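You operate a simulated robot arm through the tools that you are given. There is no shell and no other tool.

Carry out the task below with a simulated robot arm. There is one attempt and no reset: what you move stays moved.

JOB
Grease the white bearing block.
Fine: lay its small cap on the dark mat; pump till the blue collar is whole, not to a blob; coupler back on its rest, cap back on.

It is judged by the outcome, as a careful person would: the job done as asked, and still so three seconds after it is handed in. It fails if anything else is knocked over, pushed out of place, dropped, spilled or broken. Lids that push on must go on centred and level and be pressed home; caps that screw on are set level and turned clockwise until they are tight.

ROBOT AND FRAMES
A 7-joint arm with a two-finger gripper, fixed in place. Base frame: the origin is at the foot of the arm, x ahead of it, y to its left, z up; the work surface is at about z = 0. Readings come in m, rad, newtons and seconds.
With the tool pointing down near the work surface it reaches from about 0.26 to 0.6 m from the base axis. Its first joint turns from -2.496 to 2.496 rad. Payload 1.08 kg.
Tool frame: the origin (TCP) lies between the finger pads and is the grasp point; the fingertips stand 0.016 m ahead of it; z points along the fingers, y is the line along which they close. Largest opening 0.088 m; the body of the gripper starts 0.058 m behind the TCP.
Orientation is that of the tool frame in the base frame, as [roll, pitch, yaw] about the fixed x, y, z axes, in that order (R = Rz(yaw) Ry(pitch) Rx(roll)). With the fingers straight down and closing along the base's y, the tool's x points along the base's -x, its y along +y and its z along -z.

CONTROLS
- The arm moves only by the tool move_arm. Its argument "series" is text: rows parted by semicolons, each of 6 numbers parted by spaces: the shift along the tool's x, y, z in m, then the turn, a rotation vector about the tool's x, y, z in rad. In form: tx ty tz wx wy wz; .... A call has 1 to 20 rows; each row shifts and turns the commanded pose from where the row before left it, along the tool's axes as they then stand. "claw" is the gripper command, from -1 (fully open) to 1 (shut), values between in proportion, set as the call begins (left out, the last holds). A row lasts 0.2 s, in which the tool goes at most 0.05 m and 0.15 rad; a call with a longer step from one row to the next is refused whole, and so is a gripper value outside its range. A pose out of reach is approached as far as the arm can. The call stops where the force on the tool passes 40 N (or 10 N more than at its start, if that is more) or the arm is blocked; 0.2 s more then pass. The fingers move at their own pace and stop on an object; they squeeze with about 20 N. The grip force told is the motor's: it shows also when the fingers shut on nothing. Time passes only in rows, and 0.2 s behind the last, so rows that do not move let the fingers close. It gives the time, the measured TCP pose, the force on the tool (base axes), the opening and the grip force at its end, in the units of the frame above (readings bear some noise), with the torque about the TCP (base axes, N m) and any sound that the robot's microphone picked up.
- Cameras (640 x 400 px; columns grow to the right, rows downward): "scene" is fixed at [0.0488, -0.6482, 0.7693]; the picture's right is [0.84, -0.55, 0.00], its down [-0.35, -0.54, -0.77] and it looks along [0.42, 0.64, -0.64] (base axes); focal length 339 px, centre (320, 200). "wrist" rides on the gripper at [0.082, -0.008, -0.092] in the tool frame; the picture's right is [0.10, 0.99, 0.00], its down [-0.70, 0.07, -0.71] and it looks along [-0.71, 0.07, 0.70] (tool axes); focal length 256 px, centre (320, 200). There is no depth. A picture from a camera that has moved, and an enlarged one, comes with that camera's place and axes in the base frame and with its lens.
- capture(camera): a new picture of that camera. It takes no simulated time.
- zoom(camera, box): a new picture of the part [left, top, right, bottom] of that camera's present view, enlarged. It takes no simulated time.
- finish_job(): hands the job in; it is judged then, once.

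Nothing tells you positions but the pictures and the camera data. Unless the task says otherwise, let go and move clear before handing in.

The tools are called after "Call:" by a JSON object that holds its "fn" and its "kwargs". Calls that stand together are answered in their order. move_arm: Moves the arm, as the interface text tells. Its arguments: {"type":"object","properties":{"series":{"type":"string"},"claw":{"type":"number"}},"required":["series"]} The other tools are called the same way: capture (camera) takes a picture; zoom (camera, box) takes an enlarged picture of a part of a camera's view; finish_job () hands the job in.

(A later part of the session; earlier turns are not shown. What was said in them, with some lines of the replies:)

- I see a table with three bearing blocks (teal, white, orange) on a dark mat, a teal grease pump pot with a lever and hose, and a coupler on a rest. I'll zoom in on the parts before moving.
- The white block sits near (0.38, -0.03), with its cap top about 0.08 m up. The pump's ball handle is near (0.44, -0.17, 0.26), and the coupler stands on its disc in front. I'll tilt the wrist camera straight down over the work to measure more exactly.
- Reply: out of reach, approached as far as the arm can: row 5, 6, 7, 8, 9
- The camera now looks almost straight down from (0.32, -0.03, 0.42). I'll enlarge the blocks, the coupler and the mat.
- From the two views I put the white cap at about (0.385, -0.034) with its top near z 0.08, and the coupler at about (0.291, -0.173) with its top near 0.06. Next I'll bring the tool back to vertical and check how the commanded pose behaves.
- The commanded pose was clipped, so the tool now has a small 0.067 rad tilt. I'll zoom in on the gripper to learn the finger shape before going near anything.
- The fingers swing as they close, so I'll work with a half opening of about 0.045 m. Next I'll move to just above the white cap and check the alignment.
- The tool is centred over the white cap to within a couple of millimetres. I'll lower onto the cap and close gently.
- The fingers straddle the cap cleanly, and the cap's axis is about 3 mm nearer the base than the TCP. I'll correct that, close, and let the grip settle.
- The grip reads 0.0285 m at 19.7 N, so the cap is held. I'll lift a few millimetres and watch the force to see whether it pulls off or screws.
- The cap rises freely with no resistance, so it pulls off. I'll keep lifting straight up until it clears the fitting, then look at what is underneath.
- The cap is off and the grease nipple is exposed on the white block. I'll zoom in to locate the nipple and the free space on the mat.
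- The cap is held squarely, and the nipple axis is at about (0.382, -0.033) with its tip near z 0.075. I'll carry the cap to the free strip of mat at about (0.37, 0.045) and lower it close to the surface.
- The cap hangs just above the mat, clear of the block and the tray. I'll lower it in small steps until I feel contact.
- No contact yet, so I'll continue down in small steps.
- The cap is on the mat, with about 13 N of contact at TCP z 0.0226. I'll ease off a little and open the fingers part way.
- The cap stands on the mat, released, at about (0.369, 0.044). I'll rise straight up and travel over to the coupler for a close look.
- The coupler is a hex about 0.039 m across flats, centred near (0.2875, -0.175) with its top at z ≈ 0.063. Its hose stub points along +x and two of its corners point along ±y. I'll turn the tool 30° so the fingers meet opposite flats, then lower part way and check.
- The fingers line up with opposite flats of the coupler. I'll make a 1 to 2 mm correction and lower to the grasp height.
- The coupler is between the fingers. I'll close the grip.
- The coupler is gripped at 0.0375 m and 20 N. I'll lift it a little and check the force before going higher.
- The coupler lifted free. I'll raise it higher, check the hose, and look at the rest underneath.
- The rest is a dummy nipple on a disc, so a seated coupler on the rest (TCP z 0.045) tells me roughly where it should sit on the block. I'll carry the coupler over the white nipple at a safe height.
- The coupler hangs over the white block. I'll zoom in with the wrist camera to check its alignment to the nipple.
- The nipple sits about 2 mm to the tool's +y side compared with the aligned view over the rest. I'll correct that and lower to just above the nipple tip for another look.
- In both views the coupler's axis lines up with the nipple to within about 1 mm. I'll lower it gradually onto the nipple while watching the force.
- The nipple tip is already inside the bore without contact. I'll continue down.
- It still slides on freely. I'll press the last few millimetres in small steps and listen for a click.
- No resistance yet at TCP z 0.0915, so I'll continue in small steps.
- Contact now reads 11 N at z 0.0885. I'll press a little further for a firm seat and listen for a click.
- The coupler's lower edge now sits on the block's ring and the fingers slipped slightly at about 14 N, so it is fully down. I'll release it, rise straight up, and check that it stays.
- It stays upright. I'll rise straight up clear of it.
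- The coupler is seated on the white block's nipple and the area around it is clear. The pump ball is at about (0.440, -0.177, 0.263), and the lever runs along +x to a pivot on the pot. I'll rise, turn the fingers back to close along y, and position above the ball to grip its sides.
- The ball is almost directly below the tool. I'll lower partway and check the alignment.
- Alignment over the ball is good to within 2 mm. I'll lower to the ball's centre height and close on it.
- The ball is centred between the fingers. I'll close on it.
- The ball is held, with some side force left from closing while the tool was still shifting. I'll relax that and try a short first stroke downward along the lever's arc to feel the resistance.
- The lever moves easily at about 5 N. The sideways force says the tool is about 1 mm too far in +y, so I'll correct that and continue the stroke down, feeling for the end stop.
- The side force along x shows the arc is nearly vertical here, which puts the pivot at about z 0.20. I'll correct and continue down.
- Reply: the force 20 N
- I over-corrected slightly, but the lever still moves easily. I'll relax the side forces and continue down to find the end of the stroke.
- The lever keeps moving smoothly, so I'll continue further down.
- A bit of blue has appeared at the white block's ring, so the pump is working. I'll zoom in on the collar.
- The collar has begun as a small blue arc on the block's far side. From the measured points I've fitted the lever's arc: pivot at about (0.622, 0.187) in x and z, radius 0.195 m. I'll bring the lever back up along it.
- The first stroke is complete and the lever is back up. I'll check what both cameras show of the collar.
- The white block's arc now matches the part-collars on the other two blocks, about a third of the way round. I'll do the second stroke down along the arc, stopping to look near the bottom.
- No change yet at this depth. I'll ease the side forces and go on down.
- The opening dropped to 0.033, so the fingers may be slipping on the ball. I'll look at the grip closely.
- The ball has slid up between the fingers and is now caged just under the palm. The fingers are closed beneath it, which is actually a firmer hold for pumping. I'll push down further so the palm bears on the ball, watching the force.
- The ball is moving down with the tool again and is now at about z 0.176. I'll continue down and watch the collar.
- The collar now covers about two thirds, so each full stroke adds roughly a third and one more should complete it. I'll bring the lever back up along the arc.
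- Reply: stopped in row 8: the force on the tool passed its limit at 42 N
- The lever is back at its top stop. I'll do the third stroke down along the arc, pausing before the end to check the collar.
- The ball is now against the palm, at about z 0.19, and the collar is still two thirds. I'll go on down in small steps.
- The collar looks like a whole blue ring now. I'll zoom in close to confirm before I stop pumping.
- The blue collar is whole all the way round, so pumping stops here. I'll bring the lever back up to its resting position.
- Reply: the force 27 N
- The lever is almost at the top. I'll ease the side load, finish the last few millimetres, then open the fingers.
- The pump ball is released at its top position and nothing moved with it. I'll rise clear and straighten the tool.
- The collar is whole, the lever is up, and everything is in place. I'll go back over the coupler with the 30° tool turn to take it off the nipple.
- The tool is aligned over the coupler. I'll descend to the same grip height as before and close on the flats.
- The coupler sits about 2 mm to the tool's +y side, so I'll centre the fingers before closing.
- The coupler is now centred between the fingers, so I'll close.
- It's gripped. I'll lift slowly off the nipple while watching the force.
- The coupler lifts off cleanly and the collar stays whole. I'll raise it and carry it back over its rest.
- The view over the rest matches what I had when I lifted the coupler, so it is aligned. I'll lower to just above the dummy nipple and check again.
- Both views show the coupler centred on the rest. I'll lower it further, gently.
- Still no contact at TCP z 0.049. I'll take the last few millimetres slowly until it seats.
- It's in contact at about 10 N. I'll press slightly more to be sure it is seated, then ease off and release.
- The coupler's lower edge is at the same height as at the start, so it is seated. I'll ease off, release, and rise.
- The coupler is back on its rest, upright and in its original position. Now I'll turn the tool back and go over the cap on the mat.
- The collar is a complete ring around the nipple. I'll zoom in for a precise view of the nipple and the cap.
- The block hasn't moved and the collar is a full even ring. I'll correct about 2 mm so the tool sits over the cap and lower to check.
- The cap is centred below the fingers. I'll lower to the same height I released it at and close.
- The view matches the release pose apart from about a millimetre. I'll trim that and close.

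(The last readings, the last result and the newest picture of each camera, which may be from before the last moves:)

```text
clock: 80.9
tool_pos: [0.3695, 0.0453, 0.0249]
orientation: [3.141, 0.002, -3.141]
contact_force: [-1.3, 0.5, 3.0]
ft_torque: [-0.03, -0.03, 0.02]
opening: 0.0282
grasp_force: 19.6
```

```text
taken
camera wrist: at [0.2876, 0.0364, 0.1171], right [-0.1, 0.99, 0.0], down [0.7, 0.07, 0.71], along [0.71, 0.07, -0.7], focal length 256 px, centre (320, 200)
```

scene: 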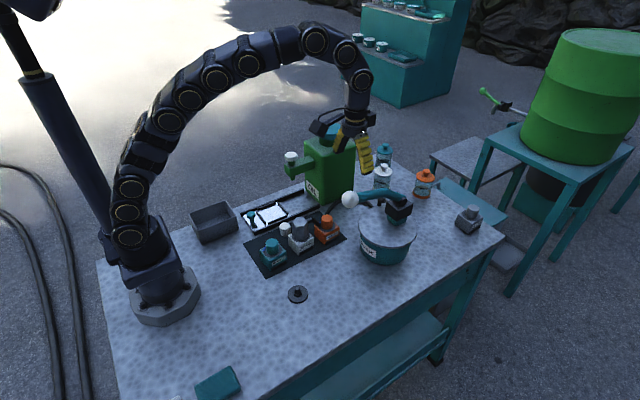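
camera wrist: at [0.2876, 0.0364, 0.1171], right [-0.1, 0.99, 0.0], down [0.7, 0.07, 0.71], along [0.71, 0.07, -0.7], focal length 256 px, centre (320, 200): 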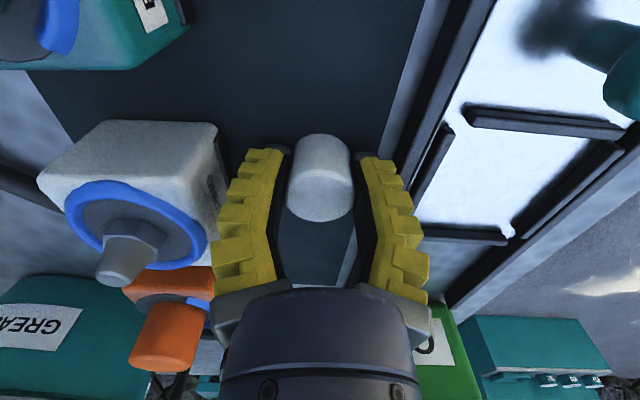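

The cap is gripped exactly as before, at 0.0282 m. I'll lift it and carry it back over the white block's nipple.

Call:
{"fn": "move_arm", "kwargs": {"series": "0 0 -0.015 0 0 0; 0 0 -0.025 0 0 0; 0 0 -0.028 0 0 0; 0 0 -0.028 0 0 0; 0 0 -0.029 0 0 0; -0.0059 -0.0389 0 0 0 0; -0.0059 -0.0389 0 0 0 0; 0 0 0 0 0 0; 0 0 0 0 0 0; 0 0 0 0 0 0"}}

Call:
{"fn": "zoom", "kwargs": {"camera": "wrist", "box": [220, 0, 460, 150]}}

Call:
{"fn": "capture", "kwargs": {"camera": "wrist"}}

Call:
{"fn": "zoom", "kwargs": {"camera": "scene", "box": [280, 180, 340, 260]}}

```text
clock: 83.1
tool_pos: [0.3816, -0.0352, 0.1485]
orientation: [3.14, 0.002, -3.142]
contact_force: [0.2, -0.6, 0.0]
ft_torque: [-0.01, 0.02, -0.02]
opening: 0.0281
grasp_force: 20.4
```

```text
2.67 times, centred on (340, 75) of wrist
camera zoom: at [0.2995, -0.0428, 0.2405], right [-0.1, 0.99, 0.0], down [0.7, 0.07, 0.71], along [0.71, 0.07, -0.7], focal length 683 px, centre (267, 533)
```

zoom: 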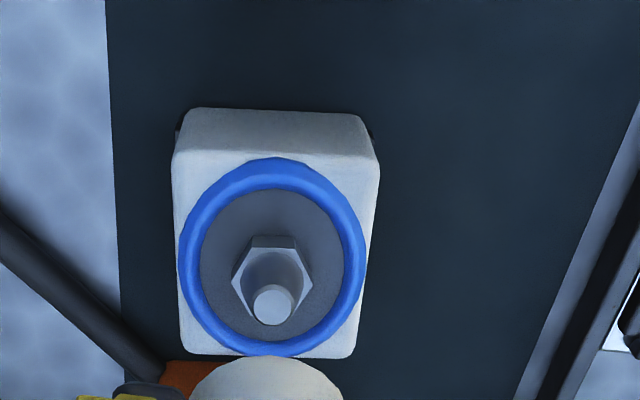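

```text
taken
camera wrist: at [0.2995, -0.0428, 0.2405], right [-0.1, 0.99, 0.0], down [0.7, 0.07, 0.71], along [0.71, 0.07, -0.7], focal length 256 px, centre (320, 200)
```

wrist: 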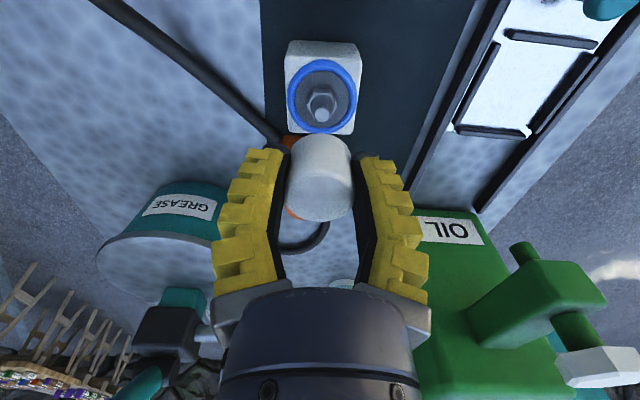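

```text
5.00 times, centred on (310, 220) of scene
camera zoom: at [0.0488, -0.6482, 0.7693], right [0.84, -0.55, 0.0], down [-0.35, -0.54, -0.77], along [0.42, 0.64, -0.64], focal length 1693 px, centre (370, 100)
```

zoom: 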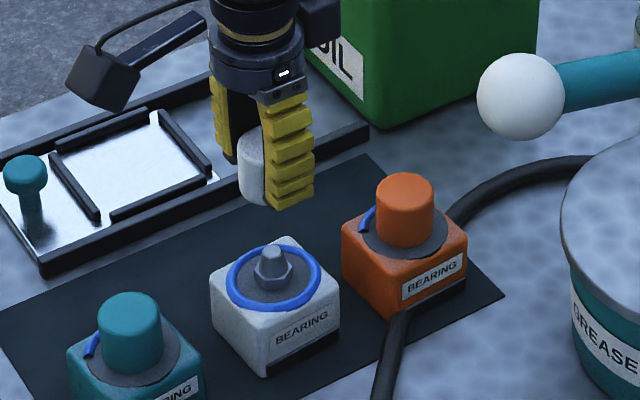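

I'm about 1.5 mm off in y compared with the original lift-off pose. I'll correct that and lower to just above the nipple tip.

Call:
{"fn": "move_arm", "kwargs": {"series": "-0.0004 0.0014 0.014 0 0 0; 0 0 0.014 0 0 0; 0 0 0.012 0 0 0; 0 0 0 0 0 0; 0 0 0 0 0 0"}}

Call:
{"fn": "zoom", "kwargs": {"camera": "wrist", "box": [240, 20, 400, 150]}}

Call:
{"fn": "zoom", "kwargs": {"camera": "scene", "box": [285, 195, 335, 260]}}

```text
clock: 84.3
tool_pos: [0.3812, -0.032, 0.11]
orientation: [3.14, 0.001, 3.141]
contact_force: [-0.7, 0.4, -0.6]
ft_torque: [0.0, -0.01, 0.0]
opening: 0.0281
grasp_force: 20.4
```

```text
3.08 times, centred on (320, 85) of wrist
camera zoom: at [0.2997, -0.0407, 0.2011], right [-0.1, 0.99, 0.0], down [0.7, 0.07, 0.71], along [0.71, 0.07, -0.7], focal length 788 px, centre (320, 554)
```

zoom: 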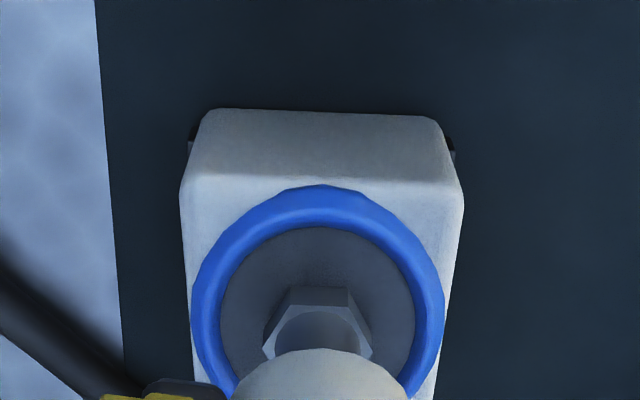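

```text
6.15 times, centred on (310, 228) of scene
camera zoom: at [0.0488, -0.6482, 0.7693], right [0.84, -0.55, 0.0], down [-0.35, -0.54, -0.77], along [0.42, 0.64, -0.64], focal length 2084 px, centre (382, 31)
```

zoom: 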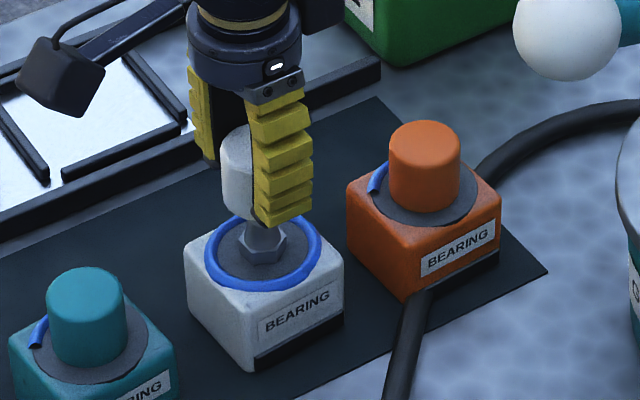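

The cap and nipple axes agree to within about half a millimetre in both views. I'll trim that and lower the cap slowly onto the nipple.

Call:
{"fn": "move_arm", "kwargs": {"series": "0 -0.0006 0.005 0 0 0; 0 0 0.005 0 0 0; 0 0 0.005 0 0 0; 0 0 0.004 0 0 0; 0 0 0 0 0 0"}}

Call:
{"fn": "zoom", "kwargs": {"camera": "scene", "box": [285, 195, 335, 260]}}

Call:
{"fn": "capture", "kwargs": {"camera": "wrist"}}

```text
clock: 85.5
tool_pos: [0.3821, -0.0335, 0.0902]
orientation: [3.139, 0.002, -3.141]
contact_force: [0.4, 0.6, -0.3]
ft_torque: [-0.03, 0.02, -0.02]
opening: 0.0282
grasp_force: 20.0
```

```text
6.15 times, centred on (310, 228) of scene
camera zoom: at [0.0488, -0.6482, 0.7693], right [0.84, -0.55, 0.0], down [-0.35, -0.54, -0.77], along [0.42, 0.64, -0.64], focal length 2084 px, centre (382, 31)
```

zoom: 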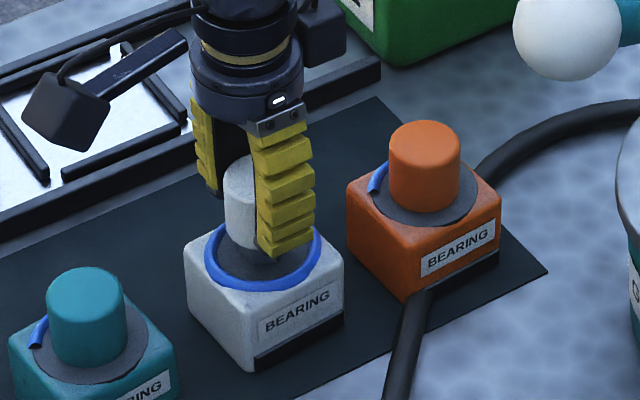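

```text
taken
camera wrist: at [0.2997, -0.0417, 0.1827], right [-0.1, 0.99, 0.0], down [0.7, 0.07, 0.71], along [0.71, 0.07, -0.7], focal length 256 px, centre (320, 200)
```

wrist: 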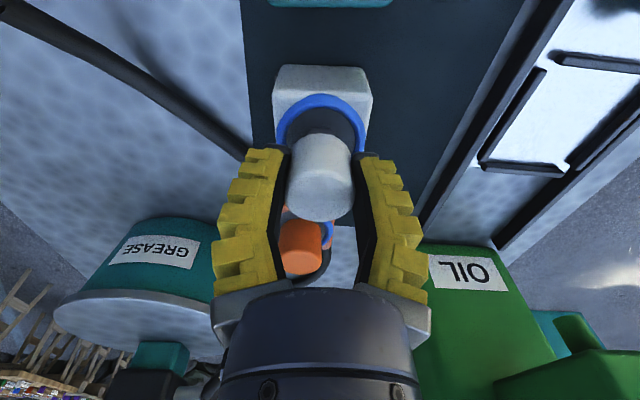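

The nipple tip is inside the cap without touching. I'll continue down in small steps.

Call:
{"fn": "move_arm", "kwargs": {"series": "0 0 0.003 0 0 0; 0 0 0.003 0 0 0; 0 0 0.003 0 0 0; 0 0 0.002 0 0 0; 0 0 0 0 0 0"}}

Call:
{"fn": "zoom", "kwargs": {"camera": "scene", "box": [285, 205, 335, 260]}}

```text
clock: 86.7
tool_pos: [0.3828, -0.0344, 0.0796]
orientation: [3.139, -0.001, -3.141]
contact_force: [-0.2, -0.6, -0.1]
ft_torque: [0.02, 0.01, 0.04]
opening: 0.0279
grasp_force: 20.0
```

```text
7.27 times, centred on (310, 232) of scene
camera zoom: at [0.0488, -0.6482, 0.7693], right [0.84, -0.55, 0.0], down [-0.35, -0.54, -0.77], along [0.42, 0.64, -0.64], focal length 2462 px, centre (393, -36)
```

zoom: 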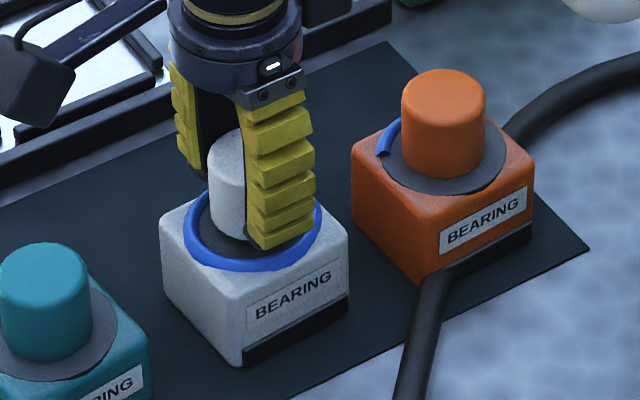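

Still free at z 0.0796, and I expect it to seat near 0.072. I'll go on gently.

Call:
{"fn": "move_arm", "kwargs": {"series": "0 0 0.0025 0 0 0; 0 0 0.0025 0 0 0; 0 0 0 0 0 0"}}

```text
clock: 87.5
tool_pos: [0.3816, -0.0336, 0.0741]
orientation: [3.14, 0.002, 3.141]
contact_force: [0.0, 0.2, -0.4]
ft_torque: [0.0, 0.0, -0.01]
opening: 0.0281
grasp_force: 20.2
```

Call:
{"fn": "move_arm", "kwargs": {"series": "0 0 0.0015 0 0 0; 0 0 0.0015 0 0 0; 0 0 0 0 0 0"}}

Call:
{"fn": "zoom", "kwargs": {"camera": "scene", "box": [285, 205, 335, 260]}}

```text
clock: 88.3
tool_pos: [0.3803, -0.0321, 0.0717]
orientation: [3.14, 0.001, -3.141]
contact_force: [-4.9, 1.8, 15.5]
ft_torque: [0.03, 0.04, 0.06]
opening: 0.029
grasp_force: 19.8
```

```text
7.27 times, centred on (310, 232) of scene
camera zoom: at [0.0488, -0.6482, 0.7693], right [0.84, -0.55, 0.0], down [-0.35, -0.54, -0.77], along [0.42, 0.64, -0.64], focal length 2462 px, centre (393, -36)
```

zoom: 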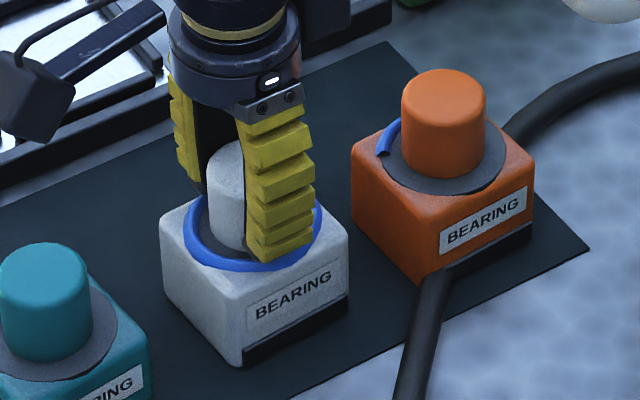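

The cap is down at its original seated height with about 15 N of contact. I'll ease the load, release, rise, and then press on its top with closed fingers to be sure it's home.

Call:
{"fn": "move_arm", "kwargs": {"series": "0 0 -0.0014 0 0 0; 0 0 0 0 0 0"}}

Call:
{"fn": "zoom", "kwargs": {"camera": "scene", "box": [295, 215, 325, 250]}}

```text
clock: 88.9
tool_pos: [0.3816, -0.0336, 0.0739]
orientation: [3.139, -0.001, -3.141]
contact_force: [-1.0, 0.1, -0.5]
ft_torque: [0.0, 0.02, 0.01]
opening: 0.0279
grasp_force: 20.2
```

```text
11.43 times, centred on (310, 232) of scene
camera zoom: at [0.0488, -0.6482, 0.7693], right [0.84, -0.55, 0.0], down [-0.35, -0.54, -0.77], along [0.42, 0.64, -0.64], focal length 3869 px, centre (434, -171)
```

zoom: 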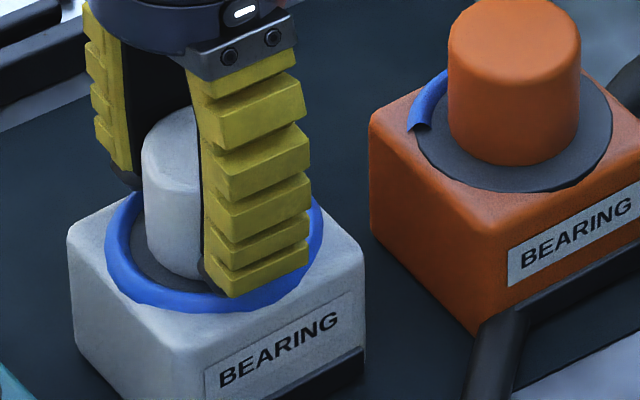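

The load is off. I'll open the fingers and rise.

Call:
{"fn": "move_arm", "kwargs": {"series": "0 0 0 0 0 0; 0 0 0 0 0 0; 0 0 0 0 0 0; 0 0 -0.02 0 0 0; 0 0 -0.025 0 0 0; 0 0 -0.03 0 0 0; 0 0 0 0 0 0", "claw": 0.0}}

Call:
{"fn": "zoom", "kwargs": {"camera": "scene", "box": [285, 205, 335, 260]}}

Call:
{"fn": "zoom", "kwargs": {"camera": "wrist", "box": [240, 20, 400, 150]}}

```text
clock: 90.5
tool_pos: [0.3795, -0.0335, 0.1484]
orientation: [3.14, 0.0, 3.141]
contact_force: [0.2, 0.5, -1.4]
ft_torque: [0.02, 0.02, -0.01]
opening: 0.0486
grasp_force: 3.2
```

```text
7.27 times, centred on (310, 232) of scene
camera zoom: at [0.0488, -0.6482, 0.7693], right [0.84, -0.55, 0.0], down [-0.35, -0.54, -0.77], along [0.42, 0.64, -0.64], focal length 2462 px, centre (393, -36)
```

zoom: 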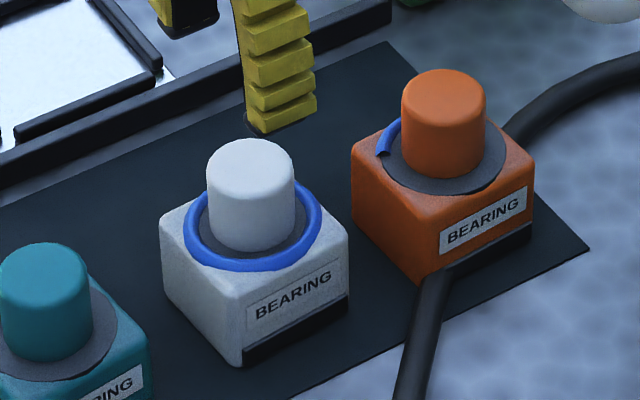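

```text
3.08 times, centred on (320, 85) of wrist
camera zoom: at [0.2978, -0.0402, 0.24], right [-0.1, 0.99, 0.0], down [0.7, 0.07, 0.71], along [0.71, 0.07, -0.7], focal length 788 px, centre (320, 554)
```

zoom: 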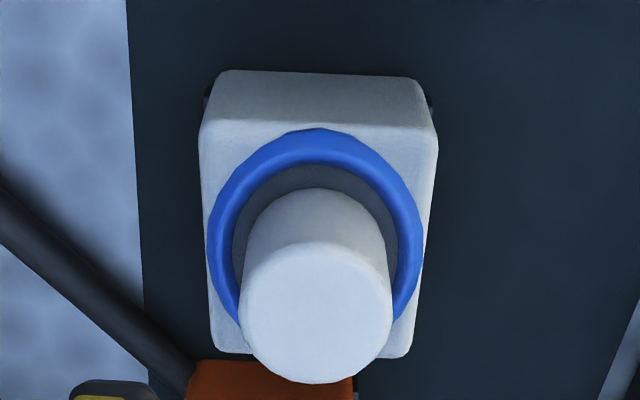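

The cap is on, upright and centred. I'll close the fingers and press down on its top to push it home.

Call:
{"fn": "move_arm", "kwargs": {"series": "-0.002 -0.001 0 0 0 0; 0 0 0 0 0 0; 0 0 0 0 0 0; 0 0 0.014 0 0 0; 0 0 0.014 0 0 0; 0 0 0.012 0 0 0; 0 0 0 0 0 0", "claw": 1}}

Call:
{"fn": "zoom", "kwargs": {"camera": "scene", "box": [285, 195, 335, 260]}}

Call:
{"fn": "capture", "kwargs": {"camera": "wrist"}}

```text
clock: 92.1
tool_pos: [0.3828, -0.0331, 0.1058]
orientation: [3.14, 0.001, 3.141]
contact_force: [0.4, 0.2, 0.0]
ft_torque: [0.0, 0.0, 0.01]
opening: 0.0001
grasp_force: 19.8
```

```text
6.15 times, centred on (310, 228) of scene
camera zoom: at [0.0488, -0.6482, 0.7693], right [0.84, -0.55, 0.0], down [-0.35, -0.54, -0.77], along [0.42, 0.64, -0.64], focal length 2084 px, centre (382, 31)
```

zoom: 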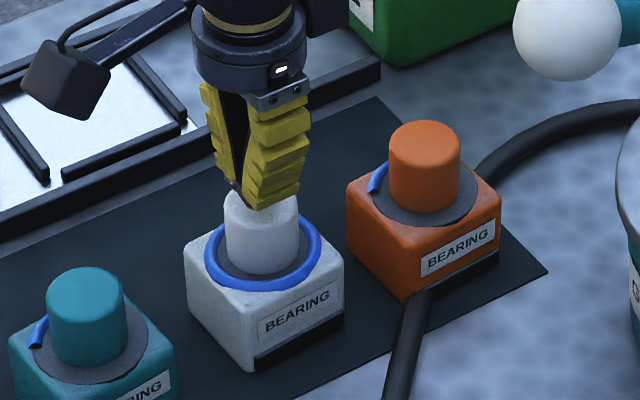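

```text
taken
camera wrist: at [0.3015, -0.0415, 0.1992], right [-0.1, 0.99, 0.0], down [0.7, 0.07, 0.71], along [0.71, 0.07, -0.7], focal length 256 px, centre (320, 200)
```

wrist: 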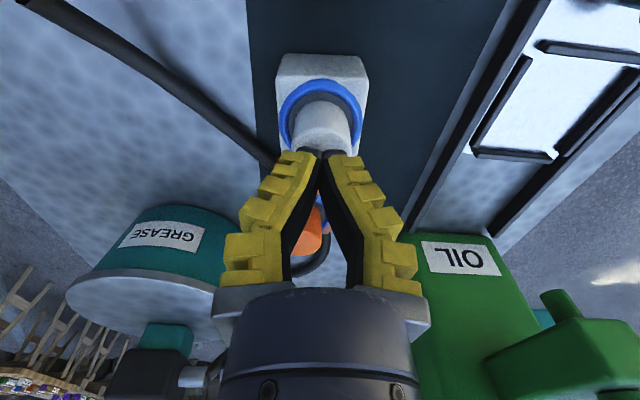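

The closed fingertips are centred above the cap. I'll press down in small steps.

Call:
{"fn": "move_arm", "kwargs": {"series": "0 0 0.003 0 0 0; 0 0 0.003 0 0 0; 0 0 0 0 0 0"}}

```text
clock: 92.9
tool_pos: [0.3838, -0.0342, 0.0997]
orientation: [3.141, 0.001, -3.141]
contact_force: [0.9, 0.7, -0.7]
ft_torque: [0.03, 0.03, -0.02]
opening: 0.0
grasp_force: 19.3
```

Call:
{"fn": "move_arm", "kwargs": {"series": "0 0 0.002 0 0 0; 0 0 0.002 0 0 0; 0 0 0 0 0 0"}}

```text
clock: 93.7
tool_pos: [0.3848, -0.0354, 0.0968]
orientation: [3.14, 0.001, 3.14]
contact_force: [0.0, 0.1, -0.4]
ft_torque: [-0.01, 0.03, 0.03]
opening: 0.0
grasp_force: 20.0
```

Call:
{"fn": "move_arm", "kwargs": {"series": "0 0 0.0015 0 0 0; 0 0 0.0015 0 0 0; 0 0 0 0 0 0"}}

Call:
{"fn": "capture", "kwargs": {"camera": "wrist"}}

Call:
{"fn": "zoom", "kwargs": {"camera": "scene", "box": [285, 195, 335, 260]}}

```text
clock: 94.5
tool_pos: [0.3857, -0.034, 0.0957]
orientation: [-3.141, 0.002, 3.14]
contact_force: [-4.8, 0.0, 15.8]
ft_torque: [0.01, 0.07, 0.02]
opening: 0.0059
grasp_force: 20.4
```

```text
taken
camera wrist: at [0.302, -0.0418, 0.1868], right [-0.1, 0.99, 0.0], down [0.7, 0.07, 0.71], along [0.71, 0.07, -0.7], focal length 256 px, centre (320, 200)
```

wrist: 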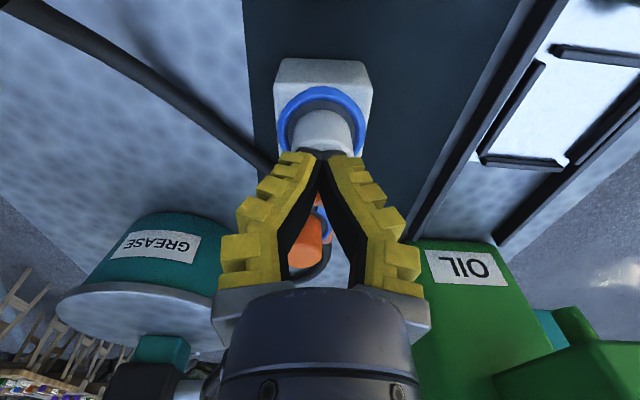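

```text
6.15 times, centred on (310, 228) of scene
camera zoom: at [0.0488, -0.6482, 0.7693], right [0.84, -0.55, 0.0], down [-0.35, -0.54, -0.77], along [0.42, 0.64, -0.64], focal length 2084 px, centre (382, 31)
```

zoom: 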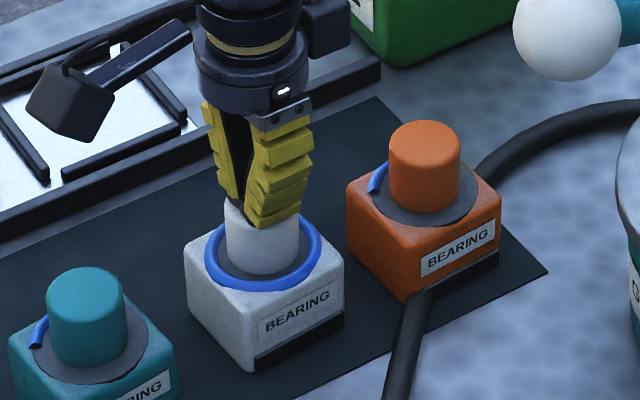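

It's pressing at about 16 N. I'll push a little more to around 25 N.

Call:
{"fn": "move_arm", "kwargs": {"series": "0 0 0.0012 0 0 0; 0 0 0.001 0 0 0; 0 0 0 0 0 0"}}

Call:
{"fn": "zoom", "kwargs": {"camera": "scene", "box": [285, 205, 335, 260]}}

```text
clock: 95.1
tool_pos: [0.3847, -0.0341, 0.0949]
orientation: [-3.141, 0.004, -3.141]
contact_force: [-6.7, -0.1, 18.4]
ft_torque: [-0.02, 0.14, -0.01]
opening: 0.006
grasp_force: 20.1
stopped in row 2: the force on the tool passed its limit at 43 N (the readings are from after the stop); the commanded pose is now the measured one
```

```text
7.27 times, centred on (310, 232) of scene
camera zoom: at [0.0488, -0.6482, 0.7693], right [0.84, -0.55, 0.0], down [-0.35, -0.54, -0.77], along [0.42, 0.64, -0.64], focal length 2462 px, centre (393, -36)
```

zoom: 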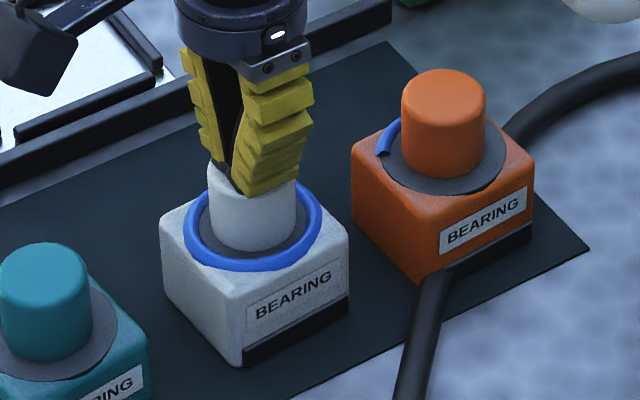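

The cap took a peak of 43 N without moving further, so it is home. I'll rise straight up and clear.

Call:
{"fn": "move_arm", "kwargs": {"series": "0 0 -0.01 0 0 0; 0 0 -0.02 0 0 0; 0 0 -0.03 0 0 0; 0 0 -0.04 0 0 0; 0 0 -0.04 0 0 0; 0 0 -0.04 0 0 0; 0 0 -0.04 0 0 0; 0 0 0 0 0 0"}}

Call:
{"fn": "capture", "kwargs": {"camera": "scene"}}

Call:
{"fn": "zoom", "kwargs": {"camera": "scene", "box": [250, 200, 340, 270]}}

Call:
{"fn": "capture", "kwargs": {"camera": "wrist"}}

```text
clock: 96.9
tool_pos: [0.3855, -0.0343, 0.3139]
orientation: [3.14, 0.001, -3.141]
contact_force: [0.0, -0.3, 0.9]
ft_torque: [-0.02, -0.01, 0.02]
opening: 0.0
grasp_force: 19.6
```

```text
taken
```

scene: 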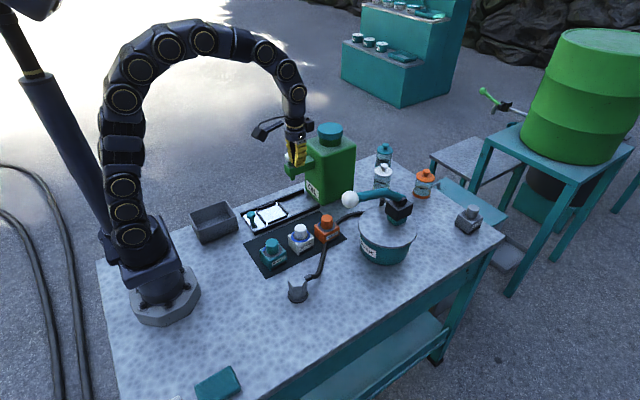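

```text
5.71 times, centred on (295, 235) of scene
camera zoom: at [0.0488, -0.6482, 0.7693], right [0.84, -0.55, 0.0], down [-0.35, -0.54, -0.77], along [0.42, 0.64, -0.64], focal length 1935 px, centre (463, 0)
```

zoom: 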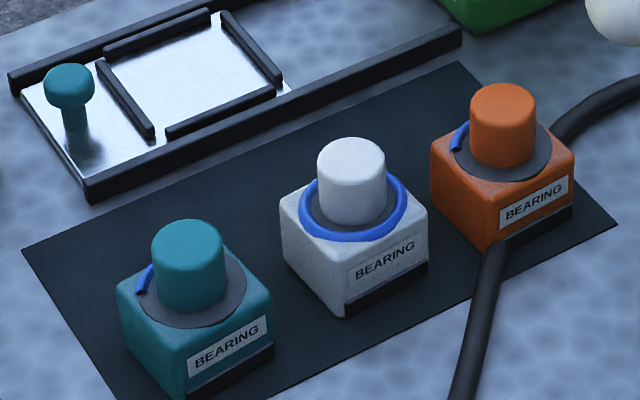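

```text
taken
camera wrist: at [0.3031, -0.0409, 0.4062], right [-0.1, 0.99, 0.0], down [0.7, 0.07, 0.71], along [0.71, 0.07, -0.7], focal length 256 px, centre (320, 200)
```

wrist: 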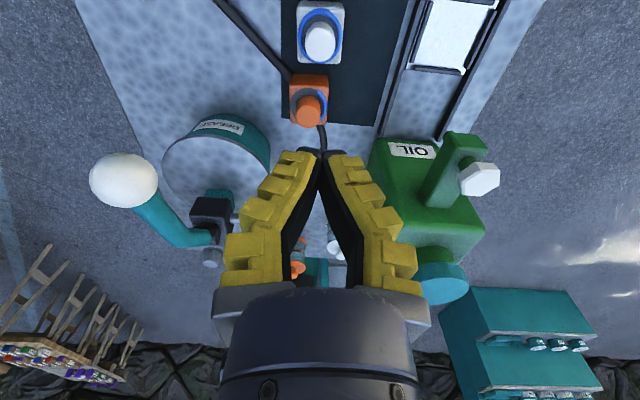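

The cap is back on level, the collar is a whole ring, and the coupler is on its rest. I'll do one last close check of the cap, coupler and pump before handing in.

Call:
{"fn": "zoom", "kwargs": {"camera": "scene", "box": [290, 215, 325, 260]}}

Call:
{"fn": "zoom", "kwargs": {"camera": "scene", "box": [275, 265, 325, 305]}}

Call:
{"fn": "zoom", "kwargs": {"camera": "scene", "box": [330, 140, 490, 280]}}

Call:
{"fn": "move_arm", "kwargs": {"series": "0 0 0 0 0 0; 0 0 0 0 0 0; 0 0 0 0 0 0", "claw": -0.5}}

```text
8.89 times, centred on (308, 238) of scene
camera zoom: at [0.0488, -0.6482, 0.7693], right [0.84, -0.55, 0.0], down [-0.35, -0.54, -0.77], along [0.42, 0.64, -0.64], focal length 3010 px, centre (431, -133)
```

zoom: 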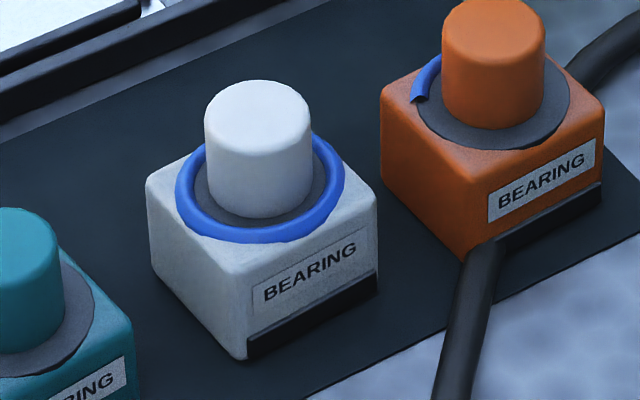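

```text
10.00 times, centred on (300, 285) of scene
camera zoom: at [0.0488, -0.6482, 0.7693], right [0.84, -0.55, 0.0], down [-0.35, -0.54, -0.77], along [0.42, 0.64, -0.64], focal length 3386 px, centre (520, -650)
```

zoom: 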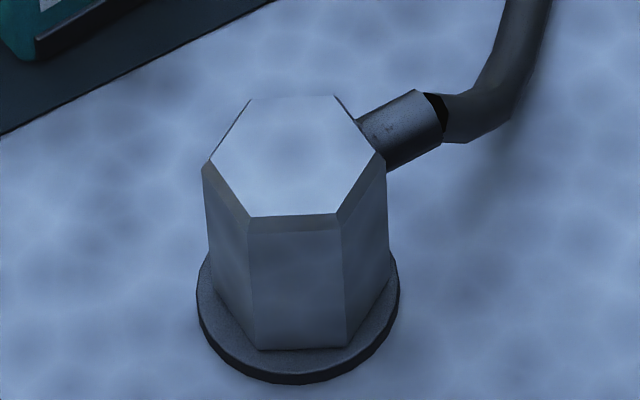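

```text
2.86 times, centred on (410, 210) of scene
camera zoom: at [0.0488, -0.6482, 0.7693], right [0.84, -0.55, 0.0], down [-0.35, -0.54, -0.77], along [0.42, 0.64, -0.64], focal length 967 px, centre (63, 171)
```

zoom: 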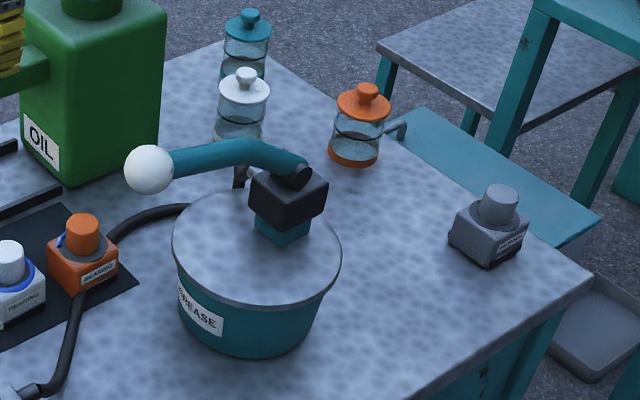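

```text
clock: 97.7
tool_pos: [0.3855, -0.033, 0.3137]
orientation: [-3.141, 0.002, 3.141]
contact_force: [-0.6, 0.0, 0.1]
ft_torque: [0.02, -0.01, 0.01]
opening: 0.0692
grasp_force: 2.8
```

The white block is greased with a whole blue collar. Its cap is pressed home at the same height as the other two blocks' caps, and the coupler is back on its rest. The pump lever is up and nothing else has moved, so I'm handing in.

Call:
{"fn": "finish_job", "kwargs": {}}

```text
The job is handed in.
```

The white bearing block is greased. Its blue collar is whole all the way round, with no blob, after three pump strokes.

- **Cap:** it came off with a straight pull and stood on the dark mat during pumping. It is back on level and centred. I pressed it down to about 43 N with no further movement, and it sits at the same height as the caps on the other two blocks.
- **Coupler:** it is back on its rest, upright and seated at its original height. It never gave an audible click on the nipple, but the grease went in.
- **Pump:** the lever is back at the top of its travel. My grip on the ball slipped during the second stroke, but that stroke still finished normally and nothing was disturbed.

In the final pictures the other blocks, the pot and the rest of the bench look where they were. The arm is clear, with the gripper open.
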